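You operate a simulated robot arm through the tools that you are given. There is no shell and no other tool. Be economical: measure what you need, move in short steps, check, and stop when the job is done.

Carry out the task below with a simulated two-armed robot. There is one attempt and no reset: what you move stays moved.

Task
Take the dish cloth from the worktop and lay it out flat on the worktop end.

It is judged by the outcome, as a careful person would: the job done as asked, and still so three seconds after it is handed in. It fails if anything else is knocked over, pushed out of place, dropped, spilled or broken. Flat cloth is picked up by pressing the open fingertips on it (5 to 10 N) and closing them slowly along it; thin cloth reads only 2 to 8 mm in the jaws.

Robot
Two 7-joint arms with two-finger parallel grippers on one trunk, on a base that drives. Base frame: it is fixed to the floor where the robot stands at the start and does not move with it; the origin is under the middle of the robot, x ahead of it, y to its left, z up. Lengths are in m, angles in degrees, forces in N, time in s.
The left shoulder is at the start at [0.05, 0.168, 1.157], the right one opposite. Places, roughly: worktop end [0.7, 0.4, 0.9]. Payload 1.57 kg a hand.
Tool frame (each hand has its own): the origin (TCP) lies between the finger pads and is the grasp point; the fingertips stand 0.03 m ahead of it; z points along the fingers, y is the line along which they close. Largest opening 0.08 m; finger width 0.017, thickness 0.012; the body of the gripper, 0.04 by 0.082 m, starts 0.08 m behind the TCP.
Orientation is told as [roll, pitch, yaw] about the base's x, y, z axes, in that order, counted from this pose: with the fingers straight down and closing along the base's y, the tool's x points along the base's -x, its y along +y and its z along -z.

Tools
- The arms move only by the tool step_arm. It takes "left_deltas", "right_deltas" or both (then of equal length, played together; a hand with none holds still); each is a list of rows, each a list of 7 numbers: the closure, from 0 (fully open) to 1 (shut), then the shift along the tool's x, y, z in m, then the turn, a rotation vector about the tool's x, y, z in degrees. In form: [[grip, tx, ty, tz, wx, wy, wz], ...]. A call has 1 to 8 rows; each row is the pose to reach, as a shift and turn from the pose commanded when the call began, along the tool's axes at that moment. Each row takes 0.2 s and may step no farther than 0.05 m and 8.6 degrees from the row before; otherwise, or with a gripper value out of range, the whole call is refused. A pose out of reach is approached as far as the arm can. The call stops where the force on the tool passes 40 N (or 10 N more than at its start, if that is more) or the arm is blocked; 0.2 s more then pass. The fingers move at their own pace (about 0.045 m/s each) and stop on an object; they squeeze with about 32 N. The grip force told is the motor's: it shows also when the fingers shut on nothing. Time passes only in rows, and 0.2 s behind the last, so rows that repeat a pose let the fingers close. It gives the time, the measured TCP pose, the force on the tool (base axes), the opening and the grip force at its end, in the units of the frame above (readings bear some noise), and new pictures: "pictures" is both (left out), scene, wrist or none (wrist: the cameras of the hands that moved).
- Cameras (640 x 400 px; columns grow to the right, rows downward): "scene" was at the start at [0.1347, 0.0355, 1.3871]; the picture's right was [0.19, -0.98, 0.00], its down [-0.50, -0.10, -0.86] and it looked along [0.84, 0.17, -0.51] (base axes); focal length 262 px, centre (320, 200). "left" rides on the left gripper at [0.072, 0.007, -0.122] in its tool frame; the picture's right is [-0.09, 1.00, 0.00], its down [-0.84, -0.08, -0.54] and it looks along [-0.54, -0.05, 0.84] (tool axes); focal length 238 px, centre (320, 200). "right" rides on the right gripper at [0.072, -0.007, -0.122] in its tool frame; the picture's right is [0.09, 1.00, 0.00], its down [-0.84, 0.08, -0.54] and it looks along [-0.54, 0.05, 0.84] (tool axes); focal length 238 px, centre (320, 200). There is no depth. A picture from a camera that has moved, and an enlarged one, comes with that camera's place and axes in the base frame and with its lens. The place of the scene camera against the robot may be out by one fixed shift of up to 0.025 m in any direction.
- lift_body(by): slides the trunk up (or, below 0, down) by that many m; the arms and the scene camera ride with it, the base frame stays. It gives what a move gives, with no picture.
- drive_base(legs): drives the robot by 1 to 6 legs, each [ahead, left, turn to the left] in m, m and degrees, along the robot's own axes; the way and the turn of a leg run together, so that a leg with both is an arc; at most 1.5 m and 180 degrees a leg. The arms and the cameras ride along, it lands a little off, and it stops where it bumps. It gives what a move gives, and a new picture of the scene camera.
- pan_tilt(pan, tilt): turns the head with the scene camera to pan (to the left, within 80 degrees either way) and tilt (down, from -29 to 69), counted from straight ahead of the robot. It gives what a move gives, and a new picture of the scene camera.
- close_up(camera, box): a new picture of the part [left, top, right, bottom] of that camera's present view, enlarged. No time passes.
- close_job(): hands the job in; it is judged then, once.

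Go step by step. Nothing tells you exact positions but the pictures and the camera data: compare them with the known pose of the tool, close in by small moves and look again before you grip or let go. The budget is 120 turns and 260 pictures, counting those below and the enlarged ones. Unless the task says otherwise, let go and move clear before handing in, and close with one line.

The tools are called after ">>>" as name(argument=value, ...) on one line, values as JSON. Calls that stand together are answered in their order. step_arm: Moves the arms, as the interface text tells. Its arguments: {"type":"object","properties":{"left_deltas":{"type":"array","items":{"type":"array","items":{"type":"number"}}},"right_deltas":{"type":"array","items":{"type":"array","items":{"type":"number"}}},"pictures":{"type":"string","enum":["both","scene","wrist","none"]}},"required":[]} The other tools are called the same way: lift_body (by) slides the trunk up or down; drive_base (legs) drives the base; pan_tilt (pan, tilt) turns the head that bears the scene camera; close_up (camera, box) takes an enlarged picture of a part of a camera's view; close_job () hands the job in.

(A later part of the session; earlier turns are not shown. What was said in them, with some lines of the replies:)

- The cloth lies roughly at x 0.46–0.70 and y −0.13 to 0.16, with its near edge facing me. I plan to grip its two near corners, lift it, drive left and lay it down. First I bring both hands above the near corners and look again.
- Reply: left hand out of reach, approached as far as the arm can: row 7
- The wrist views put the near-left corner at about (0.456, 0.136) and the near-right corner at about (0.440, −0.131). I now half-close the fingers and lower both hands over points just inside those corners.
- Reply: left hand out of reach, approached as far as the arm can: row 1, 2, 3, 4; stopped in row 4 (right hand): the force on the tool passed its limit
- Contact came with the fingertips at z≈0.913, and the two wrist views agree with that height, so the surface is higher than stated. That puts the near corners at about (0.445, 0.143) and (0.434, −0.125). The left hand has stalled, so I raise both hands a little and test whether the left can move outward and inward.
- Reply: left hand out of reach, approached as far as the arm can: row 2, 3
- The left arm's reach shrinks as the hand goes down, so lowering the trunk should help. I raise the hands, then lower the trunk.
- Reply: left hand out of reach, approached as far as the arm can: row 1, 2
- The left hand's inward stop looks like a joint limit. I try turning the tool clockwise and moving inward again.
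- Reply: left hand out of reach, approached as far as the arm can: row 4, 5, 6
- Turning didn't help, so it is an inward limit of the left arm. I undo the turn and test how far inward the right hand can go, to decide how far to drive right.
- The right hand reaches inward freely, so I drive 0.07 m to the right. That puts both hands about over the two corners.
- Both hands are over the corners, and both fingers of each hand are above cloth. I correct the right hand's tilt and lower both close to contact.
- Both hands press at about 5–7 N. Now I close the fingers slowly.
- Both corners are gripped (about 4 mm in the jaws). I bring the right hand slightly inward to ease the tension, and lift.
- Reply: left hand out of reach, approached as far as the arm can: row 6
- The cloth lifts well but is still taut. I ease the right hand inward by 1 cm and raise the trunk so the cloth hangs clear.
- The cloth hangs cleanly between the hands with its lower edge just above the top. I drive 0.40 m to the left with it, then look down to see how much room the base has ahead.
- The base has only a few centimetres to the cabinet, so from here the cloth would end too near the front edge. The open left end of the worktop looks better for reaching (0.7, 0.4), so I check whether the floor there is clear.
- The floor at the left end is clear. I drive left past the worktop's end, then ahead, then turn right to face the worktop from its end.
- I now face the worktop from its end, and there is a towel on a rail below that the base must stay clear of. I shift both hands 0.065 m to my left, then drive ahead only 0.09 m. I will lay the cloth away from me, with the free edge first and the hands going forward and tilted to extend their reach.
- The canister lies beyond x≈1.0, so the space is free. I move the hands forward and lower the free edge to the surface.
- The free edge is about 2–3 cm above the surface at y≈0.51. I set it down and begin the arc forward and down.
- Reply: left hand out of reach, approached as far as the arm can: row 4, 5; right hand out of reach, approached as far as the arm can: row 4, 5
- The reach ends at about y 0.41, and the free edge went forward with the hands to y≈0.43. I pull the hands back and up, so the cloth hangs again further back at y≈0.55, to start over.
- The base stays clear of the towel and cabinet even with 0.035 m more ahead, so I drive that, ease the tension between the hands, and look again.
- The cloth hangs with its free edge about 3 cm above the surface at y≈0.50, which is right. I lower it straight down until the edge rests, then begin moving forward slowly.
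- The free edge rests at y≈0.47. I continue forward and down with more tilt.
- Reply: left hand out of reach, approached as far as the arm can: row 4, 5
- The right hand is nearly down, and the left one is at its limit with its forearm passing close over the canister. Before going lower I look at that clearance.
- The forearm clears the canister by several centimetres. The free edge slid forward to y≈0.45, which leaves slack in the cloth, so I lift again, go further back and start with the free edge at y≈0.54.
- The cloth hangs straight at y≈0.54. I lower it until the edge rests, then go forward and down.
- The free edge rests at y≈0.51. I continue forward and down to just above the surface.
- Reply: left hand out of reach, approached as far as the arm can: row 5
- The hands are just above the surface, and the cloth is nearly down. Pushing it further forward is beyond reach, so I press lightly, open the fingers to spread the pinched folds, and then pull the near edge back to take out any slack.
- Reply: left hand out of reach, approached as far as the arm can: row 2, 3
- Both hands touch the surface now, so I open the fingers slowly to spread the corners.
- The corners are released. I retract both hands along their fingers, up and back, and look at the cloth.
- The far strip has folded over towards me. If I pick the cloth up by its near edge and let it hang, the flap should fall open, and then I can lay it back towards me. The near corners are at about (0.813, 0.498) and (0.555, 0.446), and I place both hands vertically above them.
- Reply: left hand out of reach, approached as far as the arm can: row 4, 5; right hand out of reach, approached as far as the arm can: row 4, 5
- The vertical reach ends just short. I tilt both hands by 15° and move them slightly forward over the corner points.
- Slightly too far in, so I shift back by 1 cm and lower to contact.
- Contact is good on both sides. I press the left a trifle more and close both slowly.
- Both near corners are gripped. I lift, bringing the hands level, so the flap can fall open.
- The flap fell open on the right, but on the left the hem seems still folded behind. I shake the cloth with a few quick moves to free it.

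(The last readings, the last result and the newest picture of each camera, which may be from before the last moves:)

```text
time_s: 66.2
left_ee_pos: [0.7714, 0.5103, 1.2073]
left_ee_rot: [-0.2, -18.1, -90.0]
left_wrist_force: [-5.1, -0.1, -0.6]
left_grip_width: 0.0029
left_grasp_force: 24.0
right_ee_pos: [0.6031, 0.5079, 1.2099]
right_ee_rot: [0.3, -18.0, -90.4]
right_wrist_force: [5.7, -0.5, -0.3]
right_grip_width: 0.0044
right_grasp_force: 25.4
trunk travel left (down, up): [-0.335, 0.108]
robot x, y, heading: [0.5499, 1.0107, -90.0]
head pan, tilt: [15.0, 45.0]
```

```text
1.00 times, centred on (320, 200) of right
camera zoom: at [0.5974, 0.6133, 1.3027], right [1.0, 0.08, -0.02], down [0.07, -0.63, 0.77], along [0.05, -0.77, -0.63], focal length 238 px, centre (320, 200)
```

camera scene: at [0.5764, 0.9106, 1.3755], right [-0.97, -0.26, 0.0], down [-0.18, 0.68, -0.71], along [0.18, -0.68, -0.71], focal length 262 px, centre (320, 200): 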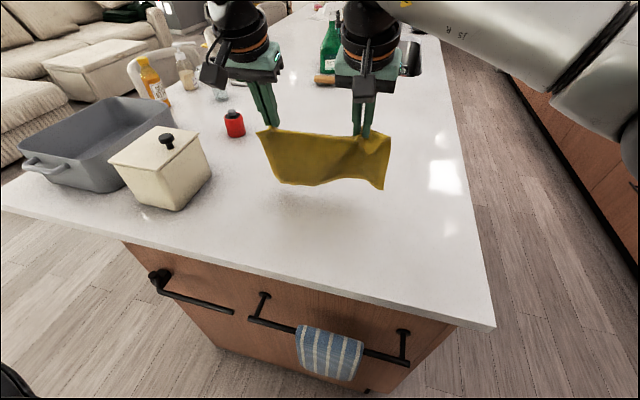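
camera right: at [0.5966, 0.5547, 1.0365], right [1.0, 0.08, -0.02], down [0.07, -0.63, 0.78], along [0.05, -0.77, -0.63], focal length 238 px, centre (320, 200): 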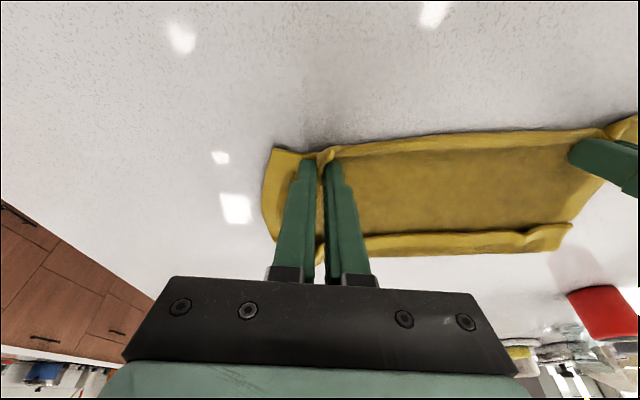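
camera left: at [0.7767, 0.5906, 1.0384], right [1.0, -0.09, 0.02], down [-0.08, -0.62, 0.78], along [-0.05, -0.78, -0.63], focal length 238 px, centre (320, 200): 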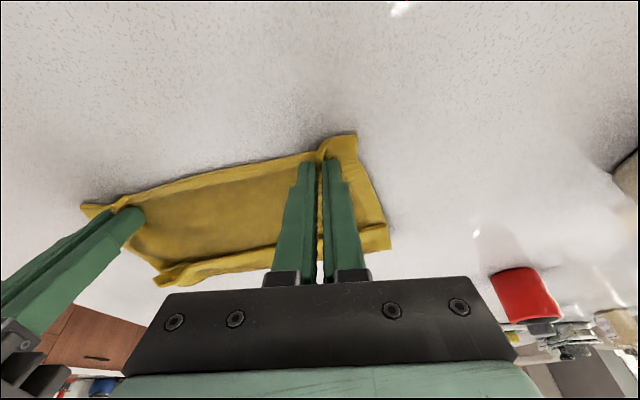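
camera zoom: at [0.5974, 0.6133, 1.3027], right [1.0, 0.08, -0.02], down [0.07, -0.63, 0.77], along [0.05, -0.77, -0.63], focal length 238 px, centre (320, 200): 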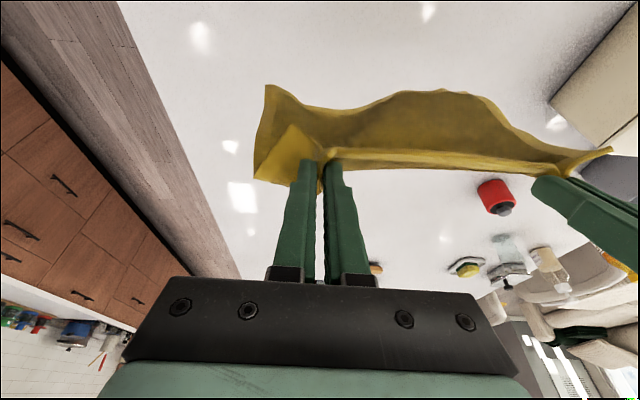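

The whole hem is visible now, so the cloth is unfolded. I move forward to y≈0.39 and lower until the far edge rests, then I will draw back.

>>> step_arm(left_deltas=[[1, -0.025, -0.002, 0.025, 0, -3, 0], [1, -0.05, -0.004, 0.05, 0, -6, 0], [1, -0.075, -0.004, 0.075, 0, -9, 0], [1, -0.0956, -0.004, 0.094, 0, -12, 0], [1, -0.0956, -0.004, 0.094, 0, -12, 0], [1, -0.085, -0.004, 0.127, 0, -12, 0], [1, -0.077, -0.004, 0.152, 0, -12, 0], [1, -0.077, -0.004, 0.152, 0, -12, 0]], right_deltas=[[1, -0.025, 0.002, 0.025, 0, -3, 0], [1, -0.05, 0.002, 0.05, 0, -6, 0], [1, -0.075, 0.002, 0.075, 0, -9, 0], [1, -0.0956, 0.002, 0.094, 0, -12, 0], [1, -0.0956, 0.002, 0.094, 0, -12, 0], [1, -0.085, 0.002, 0.127, 0, -12, 0], [1, -0.077, 0.002, 0.152, 0, -12, 0], [1, -0.077, 0.002, 0.152, 0, -12, 0]], pictures="scene")

```text
time_s: 68.0
left_ee_pos: [0.7656, 0.3928, 1.0883]
left_ee_rot: [-0.1, -30.1, -90.0]
left_wrist_force: [-1.1, -0.3, 0.1]
left_grip_width: 0.0026
left_grasp_force: 23.5
right_ee_pos: [0.6058, 0.3894, 1.0886]
right_ee_rot: [0.4, -30.1, -90.5]
right_wrist_force: [-0.7, 0.3, -0.4]
right_grip_width: 0.0041
right_grasp_force: 24.4
trunk travel left (down, up): [-0.335, 0.108]
robot x, y, heading: [0.5527, 1.011, -90.0]
head pan, tilt: [15.0, 45.0]
camera scene: at [0.5764, 0.9109, 1.3756], right [-0.97, -0.26, 0.0], down [-0.18, 0.68, -0.71], along [0.18, -0.68, -0.71], focal length 262 px, centre (320, 200)
```

scene: 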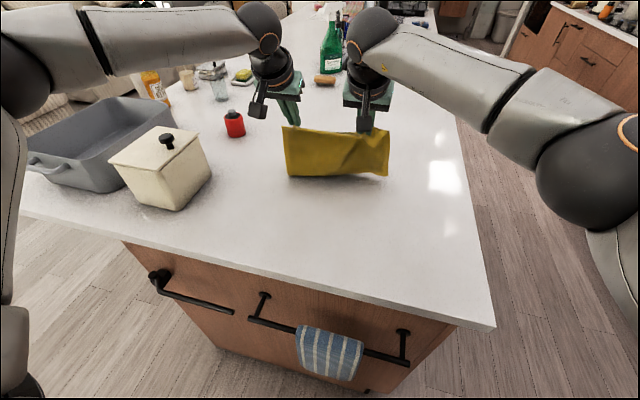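

The far edge rests at y≈0.40. I now draw the hands back and down towards me.

>>> step_arm(left_deltas=[[1, 0.0325, 0, -0.0037, 0, 3, 0], [1, 0.0685, 0, -0.0014, 0, 6, 0], [1, 0.1069, 0, 0.0052, 0, 9, 0], [1, 0.1386, 0, 0.01, 0, 12, 0], [1, 0.1659, 0, 0.0174, 0, 15, 0], [1, 0.1864, 0, 0.0229, 0, 18, 0]], right_deltas=[[1, 0.0325, 0, -0.0037, 0, 3, 0], [1, 0.0685, 0, -0.0014, 0, 6, 0], [1, 0.1069, 0, 0.0052, 0, 9, 0], [1, 0.1386, 0, 0.01, 0, 12, 0], [1, 0.1659, 0, 0.0174, 0, 15, 0], [1, 0.1864, 0, 0.0229, 0, 18, 0]], pictures="both")

```text
time_s: 69.4
left_ee_pos: [0.7653, 0.5411, 0.9755]
left_ee_rot: [-0.2, -12.1, -90.1]
left_wrist_force: [-0.4, -0.1, 0.0]
left_grip_width: 0.0026
left_grasp_force: 23.9
right_ee_pos: [0.6095, 0.5393, 0.9754]
right_ee_rot: [0.2, -12.0, -90.4]
right_wrist_force: [0.2, -0.7, -0.3]
right_grip_width: 0.0044
right_grasp_force: 25.0
trunk travel left (down, up): [-0.335, 0.108]
robot x, y, heading: [0.5465, 1.01, -89.9]
head pan, tilt: [15.0, 45.0]
camera scene: at [0.5764, 0.9108, 1.3756], right [-0.97, -0.26, 0.0], down [-0.18, 0.68, -0.71], along [0.18, -0.68, -0.71], focal length 262 px, centre (320, 200)
camera right: at [0.6023, 0.6327, 1.0797], right [1.0, 0.08, -0.01], down [0.07, -0.71, 0.7], along [0.05, -0.7, -0.71], focal length 238 px, centre (320, 200)
camera left: at [0.7718, 0.6369, 1.0812], right [1.0, -0.09, 0.02], down [-0.08, -0.71, 0.71], along [-0.05, -0.7, -0.71], focal length 238 px, centre (320, 200)
```

scene: 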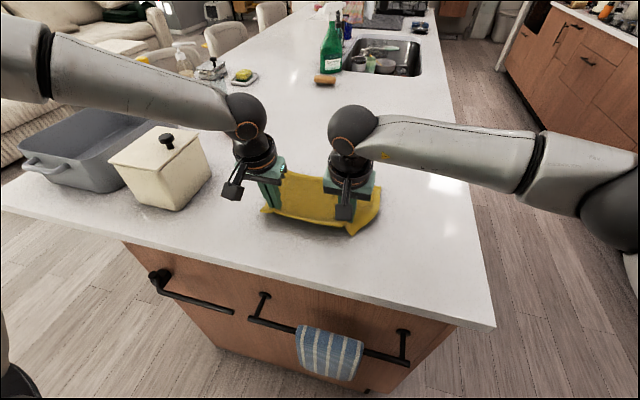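
right: 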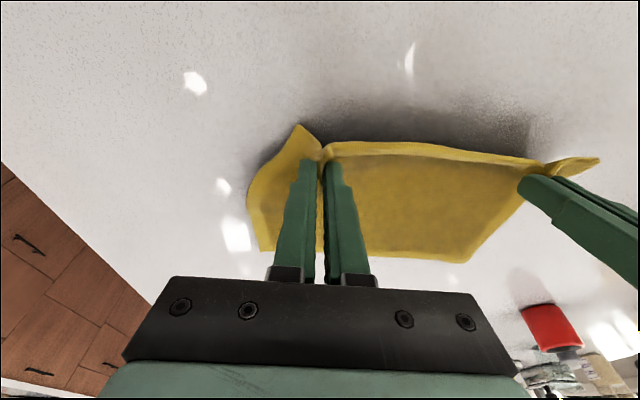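
left: 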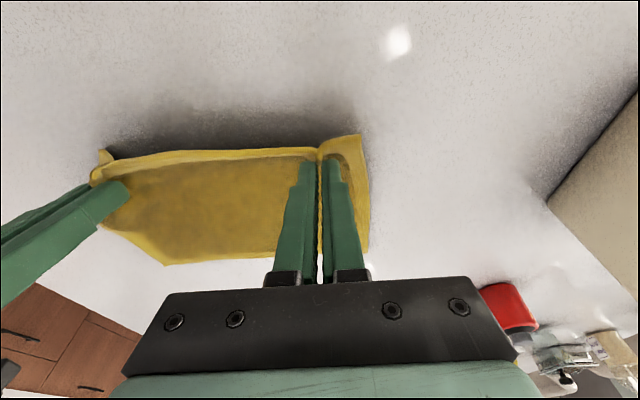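

The cloth is lying smoothly, with its far edge at y≈0.39. I lower the near edge to the surface with a slight outward stretch.

>>> step_arm(left_deltas=[[1, 0.006, 0.002, 0.01, 0, 0, 0], [1, 0.012, 0.004, 0.018, 0, 0, 0], [1, 0.0178, 0.005, 0.0255, 0, 0, 0], [1, 0.0178, 0.006, 0.027, 0, 0, 0], [1, 0.0178, 0.006, 0.027, 0, 0, 0]], right_deltas=[[1, 0.006, -0.002, 0.01, 0, 0, 0], [1, 0.012, -0.004, 0.018, 0, 0, 0], [1, 0.0178, -0.005, 0.0255, 0, 0, 0], [1, 0.0178, -0.006, 0.027, 0, 0, 0], [1, 0.0178, -0.006, 0.027, 0, 0, 0]], pictures="wrist")

```text
time_s: 70.6
left_ee_pos: [0.7721, 0.5524, 0.9456]
left_ee_rot: [-0.2, -12.2, -90.0]
left_wrist_force: [-4.9, -0.8, 1.6]
left_grip_width: 0.0028
left_grasp_force: 24.0
right_ee_pos: [0.6027, 0.5504, 0.9445]
right_ee_rot: [0.4, -12.1, -90.2]
right_wrist_force: [5.2, -0.5, 1.0]
right_grip_width: 0.0043
right_grasp_force: 25.1
trunk travel left (down, up): [-0.335, 0.108]
robot x, y, heading: [0.548, 1.012, -90.0]
head pan, tilt: [15.0, 45.0]
camera right: at [0.5966, 0.6453, 1.0493], right [1.0, 0.09, -0.01], down [0.07, -0.71, 0.71], along [0.05, -0.7, -0.71], focal length 238 px, centre (320, 200)
camera left: at [0.7782, 0.6485, 1.0505], right [1.0, -0.09, 0.02], down [-0.08, -0.7, 0.71], along [-0.05, -0.7, -0.71], focal length 238 px, centre (320, 200)
```

right: 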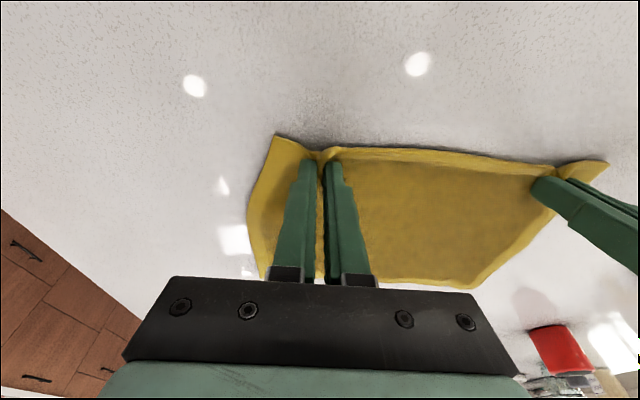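
left: 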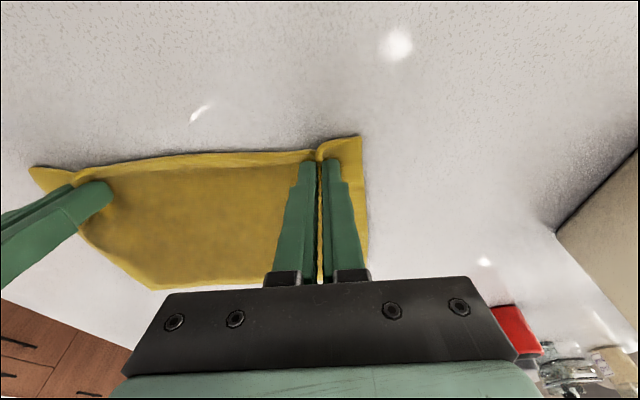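

It lies flat now. I press lightly and open slowly to spread the pinched folds.

>>> step_arm(left_deltas=[[1, 0.0005, 0, 0.002, 0, 0, 0], [0.94, 0.0005, 0, 0.002, 0, 0, 0], [0.88, 0.0005, 0, 0.002, 0, 0, 0], [0.8, 0.0005, 0, 0.002, 0, 0, 0], [0.72, 0.0005, 0, 0.002, 0, 0, 0], [0.64, 0.0005, 0, 0.002, 0, 0, 0], [0.56, 0.0005, 0, 0.002, 0, 0, 0], [0.5, 0.0005, 0, 0.002, 0, 0, 0]], right_deltas=[[1, 0.0005, 0, 0.002, 0, 0, 0], [0.94, 0.0005, 0, 0.002, 0, 0, 0], [0.88, 0.0005, 0, 0.002, 0, 0, 0], [0.8, 0.0005, 0, 0.002, 0, 0, 0], [0.72, 0.0005, 0, 0.002, 0, 0, 0], [0.64, 0.0005, 0, 0.002, 0, 0, 0], [0.56, 0.0005, 0, 0.002, 0, 0, 0], [0.5, 0.0005, 0, 0.002, 0, 0, 0]], pictures="wrist")

```text
time_s: 72.4
left_ee_pos: [0.7715, 0.5525, 0.9443]
left_ee_rot: [-0.3, -12.2, -90.0]
left_wrist_force: [-1.2, -0.1, 9.1]
left_grip_width: 0.033
left_grasp_force: 0.2
right_ee_pos: [0.6026, 0.5519, 0.9435]
right_ee_rot: [0.4, -12.1, -90.4]
right_wrist_force: [0.9, -0.5, 5.8]
right_grip_width: 0.0362
right_grasp_force: 0.1
trunk travel left (down, up): [-0.335, 0.108]
robot x, y, heading: [0.5518, 1.0112, -90.2]
head pan, tilt: [15.0, 45.0]
camera right: at [0.5964, 0.6461, 1.0476], right [1.0, 0.09, -0.01], down [0.07, -0.7, 0.71], along [0.05, -0.7, -0.71], focal length 238 px, centre (320, 200)
camera left: at [0.778, 0.649, 1.0488], right [1.0, -0.09, 0.02], down [-0.08, -0.7, 0.71], along [-0.05, -0.71, -0.71], focal length 238 px, centre (320, 200)
```

right: 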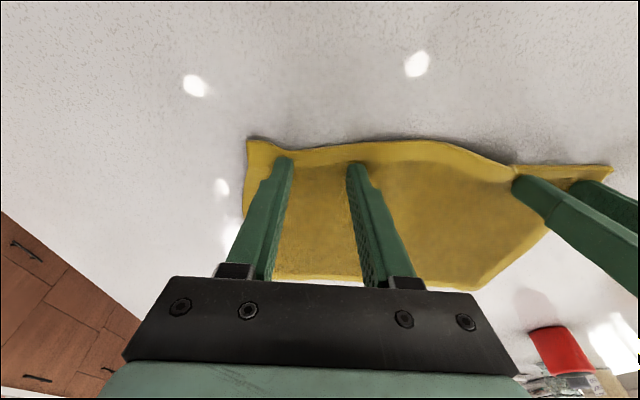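
left: 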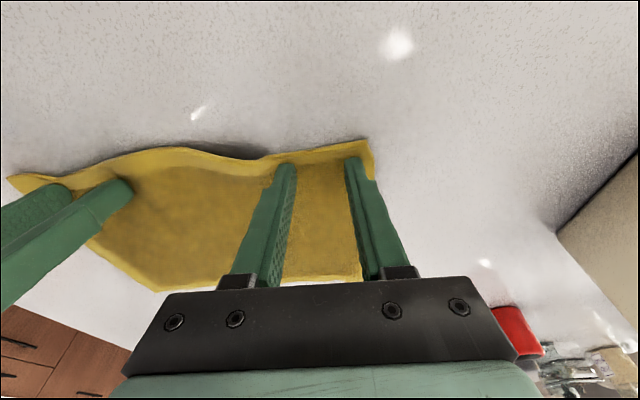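

The pinched folds opened, but the edge now bulges slightly between the hands. Still pressing, I draw the hands apart a little to flatten it.

>>> step_arm(left_deltas=[[0.5, 0, 0.005, 0, 0, 0, 0], [0.5, 0, 0.01, 0, 0, 0, 0], [0.5, 0.002, 0.014, 0, 0, 0, 0]], right_deltas=[[0.5, 0, -0.005, 0.0005, 0, 0, 0], [0.5, 0, -0.01, 0.0005, 0, 0, 0], [0.5, 0.002, -0.014, 0.0005, 0, 0, 0]], pictures="wrist")

```text
time_s: 73.2
left_ee_pos: [0.7836, 0.5537, 0.9434]
left_ee_rot: [-0.2, -12.2, -90.1]
left_wrist_force: [-9.4, -0.4, 8.9]
left_grip_width: 0.0389
left_grasp_force: 0.1
right_ee_pos: [0.5905, 0.5533, 0.9436]
right_ee_rot: [0.6, -12.2, -90.3]
right_wrist_force: [8.5, -1.1, 10.9]
right_grip_width: 0.037
right_grasp_force: 0.0
trunk travel left (down, up): [-0.335, 0.108]
robot x, y, heading: [0.5486, 1.013, -90.1]
head pan, tilt: [15.0, 45.0]
camera right: at [0.5827, 0.6485, 1.0471], right [1.0, 0.09, -0.01], down [0.07, -0.7, 0.71], along [0.06, -0.71, -0.71], focal length 238 px, centre (320, 200)
camera left: at [0.7911, 0.6504, 1.0486], right [1.0, -0.09, 0.01], down [-0.08, -0.7, 0.71], along [-0.06, -0.71, -0.71], focal length 238 px, centre (320, 200)
```

right: 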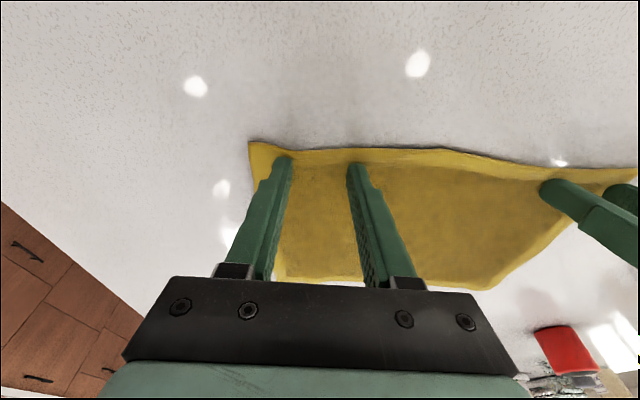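
left: 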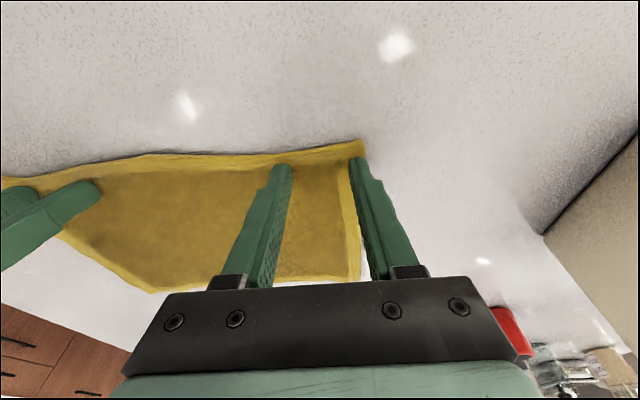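

The edge is nearly flat now. I lift both hands straight up and inspect.

>>> step_arm(left_deltas=[[0.5, -0.002, 0, -0.01, 0, 0, 0], [0.5, -0.01, 0, -0.05, 0, 0, 0], [0.5, 0.02, 0, -0.09, 0, 0, 0], [0.5, 0.06, 0, -0.12, 0, 0, 0], [0.5, 0.1, 0, -0.15, 0, 0, 0]], right_deltas=[[0.5, -0.002, 0, -0.01, 0, 0, 0], [0.5, -0.01, 0, -0.05, 0, 0, 0], [0.5, 0.02, 0, -0.09, 0, 0, 0], [0.5, 0.06, 0, -0.12, 0, 0, 0], [0.5, 0.1, 0, -0.15, 0, 0, 0]], pictures="both")

>>> close_up(camera="scene", box=[224, 130, 416, 250])

```text
time_s: 74.4
left_ee_pos: [0.7859, 0.6843, 1.0661]
left_ee_rot: [-0.2, -12.2, -89.9]
left_wrist_force: [0.2, 0.0, -0.7]
left_grip_width: 0.0399
left_grasp_force: 0.0
right_ee_pos: [0.5884, 0.6835, 1.0696]
right_ee_rot: [0.4, -12.1, -90.3]
right_wrist_force: [-0.3, 0.5, 0.2]
right_grip_width: 0.0399
right_grasp_force: 0.1
trunk travel left (down, up): [-0.335, 0.108]
robot x, y, heading: [0.5506, 1.014, -90.3]
head pan, tilt: [15.0, 45.0]
camera scene: at [0.5767, 0.9124, 1.3757], right [-0.97, -0.26, 0.0], down [-0.18, 0.68, -0.71], along [0.18, -0.68, -0.71], focal length 262 px, centre (320, 200)
camera right: at [0.5821, 0.778, 1.1733], right [1.0, 0.08, -0.01], down [0.07, -0.7, 0.71], along [0.05, -0.7, -0.71], focal length 238 px, centre (320, 200)
camera left: at [0.7922, 0.7811, 1.1712], right [1.0, -0.09, 0.02], down [-0.08, -0.7, 0.71], along [-0.05, -0.7, -0.71], focal length 238 px, centre (320, 200)
```

scene: 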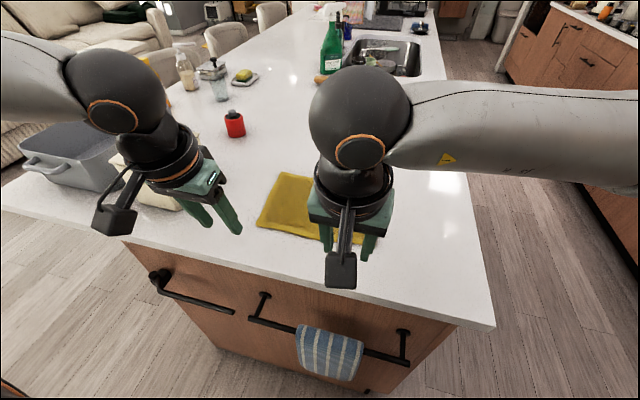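
right: 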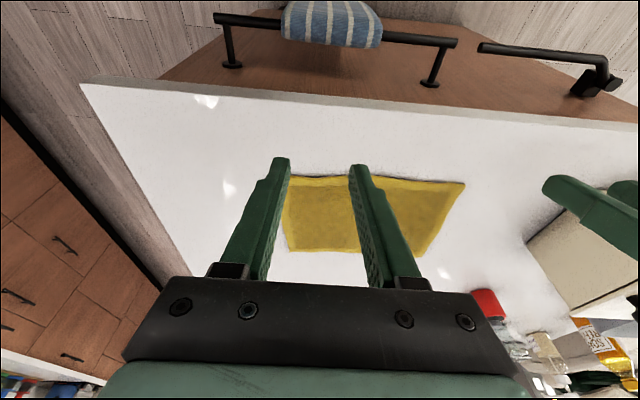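
left: 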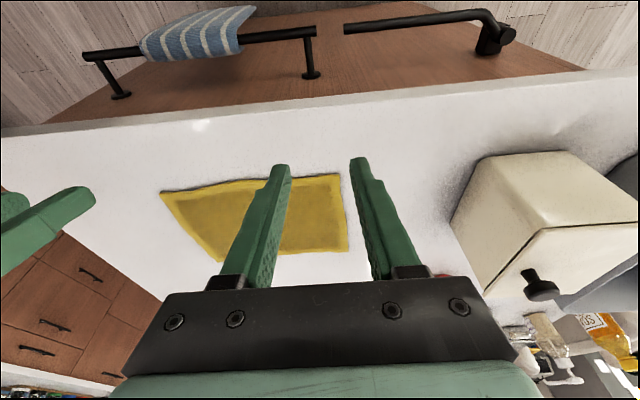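

```text
3.33 times, centred on (320, 190) of scene
camera zoom: at [0.5767, 0.9124, 1.3757], right [-0.97, -0.26, 0.0], down [-0.18, 0.68, -0.71], along [0.18, -0.68, -0.71], focal length 873 px, centre (320, 233)
```

zoom: 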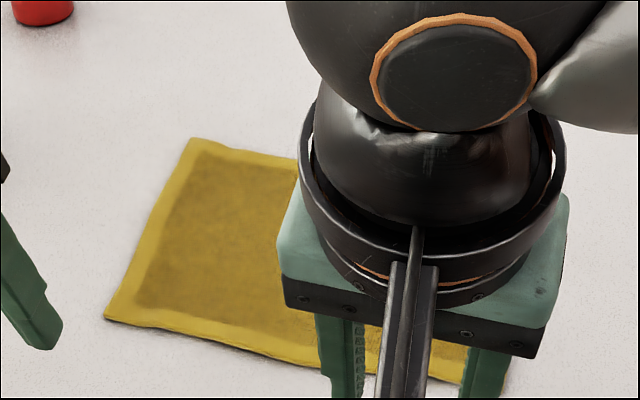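

The cloth looks flat. I back the robot away to see it whole.

>>> drive_base(legs=[[-0.3, 0, 0]])

>>> pan_tilt(pan=0, tilt=33)

>>> close_up(camera="right", box=[0, 0, 640, 400])

```text
time_s: 76.4
left_ee_pos: [0.7868, 0.9855, 1.0654]
left_ee_rot: [-0.1, -12.1, -89.8]
left_wrist_force: [-0.1, -0.1, -0.3]
left_grip_width: 0.04
left_grasp_force: 0.1
right_ee_pos: [0.5895, 0.9844, 1.069]
right_ee_rot: [0.3, -12.1, -90.4]
right_wrist_force: [-0.2, 1.0, 0.2]
right_grip_width: 0.0398
right_grasp_force: 0.1
trunk travel left (down, up): [-0.335, 0.108]
robot x, y, heading: [0.5489, 1.3132, -90.3]
head pan, tilt: [15.0, 45.0]
camera scene: at [0.5767, 1.213, 1.3756], right [-0.97, -0.26, 0.0], down [-0.18, 0.68, -0.71], along [0.18, -0.68, -0.71], focal length 262 px, centre (320, 200)
```

scene: 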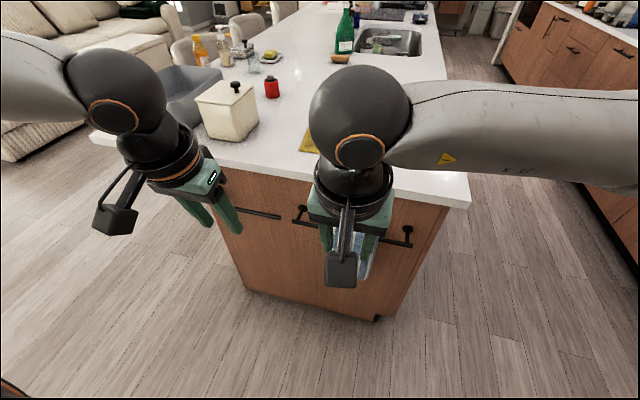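

```text
time_s: 77.2
left_ee_pos: [0.7869, 0.9846, 1.0654]
left_ee_rot: [-0.1, -12.1, -89.8]
left_wrist_force: [0.2, 0.3, -0.5]
left_grip_width: 0.0402
left_grasp_force: 0.1
right_ee_pos: [0.5892, 0.9832, 1.0693]
right_ee_rot: [0.2, -12.0, -90.3]
right_wrist_force: [0.4, -0.5, 0.2]
right_grip_width: 0.0399
right_grasp_force: 0.0
trunk travel left (down, up): [-0.335, 0.108]
robot x, y, heading: [0.5494, 1.3114, -90.0]
head pan, tilt: [0.0, 33.0]
camera scene: at [0.5557, 1.2019, 1.3934], right [-1.0, 0.0, 0.0], down [0.0, 0.55, -0.84], along [0.0, -0.84, -0.55], focal length 262 px, centre (320, 200)
```

scene: 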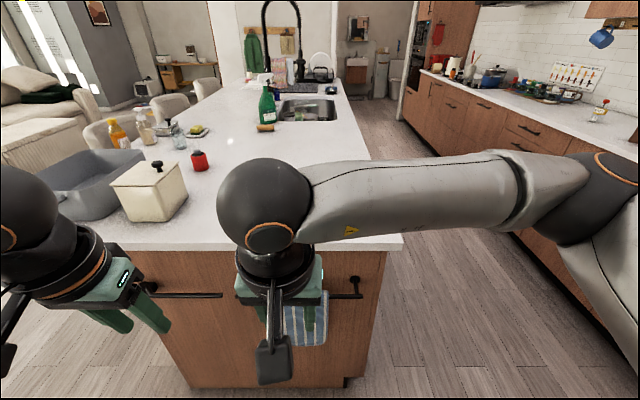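

```text
1.00 times, centred on (320, 200) of right
camera zoom: at [0.5824, 1.0777, 1.1729], right [1.0, 0.09, -0.01], down [0.07, -0.71, 0.7], along [0.05, -0.7, -0.71], focal length 238 px, centre (320, 200)
```

zoom: 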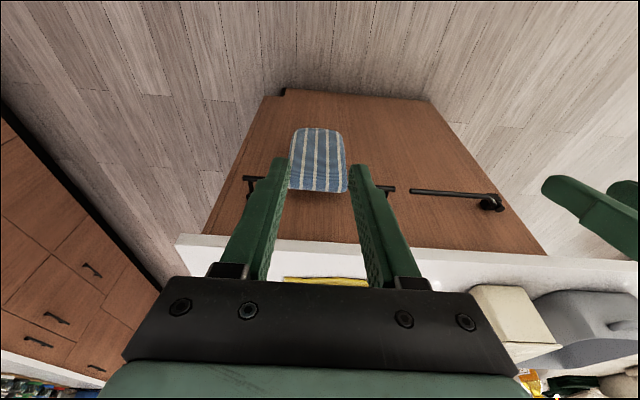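

The right arm blocks the view, so I swing that hand to the side (the floor there is free) and look again.

>>> step_arm(right_deltas=[[0.5, 0, -0.045, 0, 0, 0, 0], [0.5, 0, -0.09, 0, 0, 0, 0], [0.5, 0, -0.135, 0, 0, 0, 0], [0.5, 0, -0.18, 0, 0, 0, 0], [0.5, 0, -0.22, 0, 0, 0, 0]], pictures="scene")

>>> close_up(camera="scene", box=[160, 150, 400, 300])

```text
time_s: 78.4
left_ee_pos: [0.7851, 0.9852, 1.0659]
left_ee_rot: [0.0, -12.1, -90.0]
left_wrist_force: [-0.1, 0.6, -0.1]
left_grip_width: 0.0398
left_grasp_force: 0.0
right_ee_pos: [0.3655, 0.9835, 1.0682]
right_ee_rot: [0.4, -12.0, -90.2]
right_wrist_force: [-0.3, 0.0, -0.5]
right_grip_width: 0.0401
right_grasp_force: 0.0
trunk travel left (down, up): [-0.335, 0.108]
robot x, y, heading: [0.5458, 1.3113, -89.9]
head pan, tilt: [0.0, 33.0]
camera scene: at [0.5549, 1.2021, 1.3935], right [-1.0, 0.0, 0.0], down [0.0, 0.54, -0.84], along [0.0, -0.84, -0.54], focal length 262 px, centre (320, 200)
```

scene: 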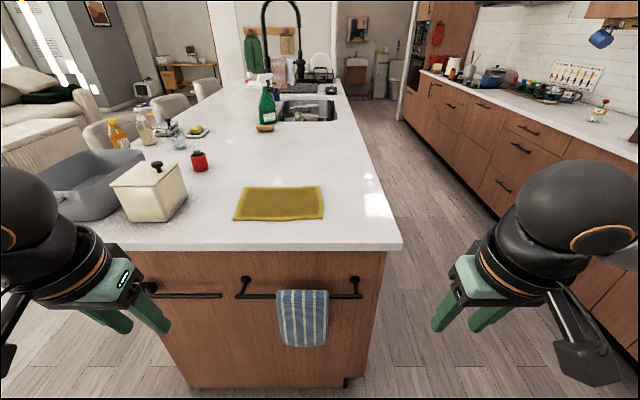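

```text
2.67 times, centred on (280, 225) of scene
camera zoom: at [0.5549, 1.2021, 1.3935], right [-1.0, 0.0, 0.0], down [0.0, 0.54, -0.84], along [0.0, -0.84, -0.54], focal length 698 px, centre (427, 133)
```

zoom: 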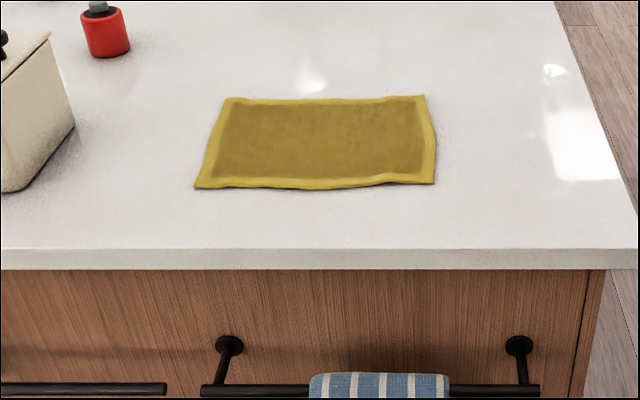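

The cloth lies flat, with all four hems visible, at about (0.69, 0.47) on the worktop end. Nothing else has moved and both hands are clear, so I hand the job in.

>>> close_job()

```text
The job is handed in.
```

The dish cloth now lies flat on the worktop end, centred at about (0.69, 0.47), roughly 7 cm from the rough spot you gave, with nothing else disturbed.
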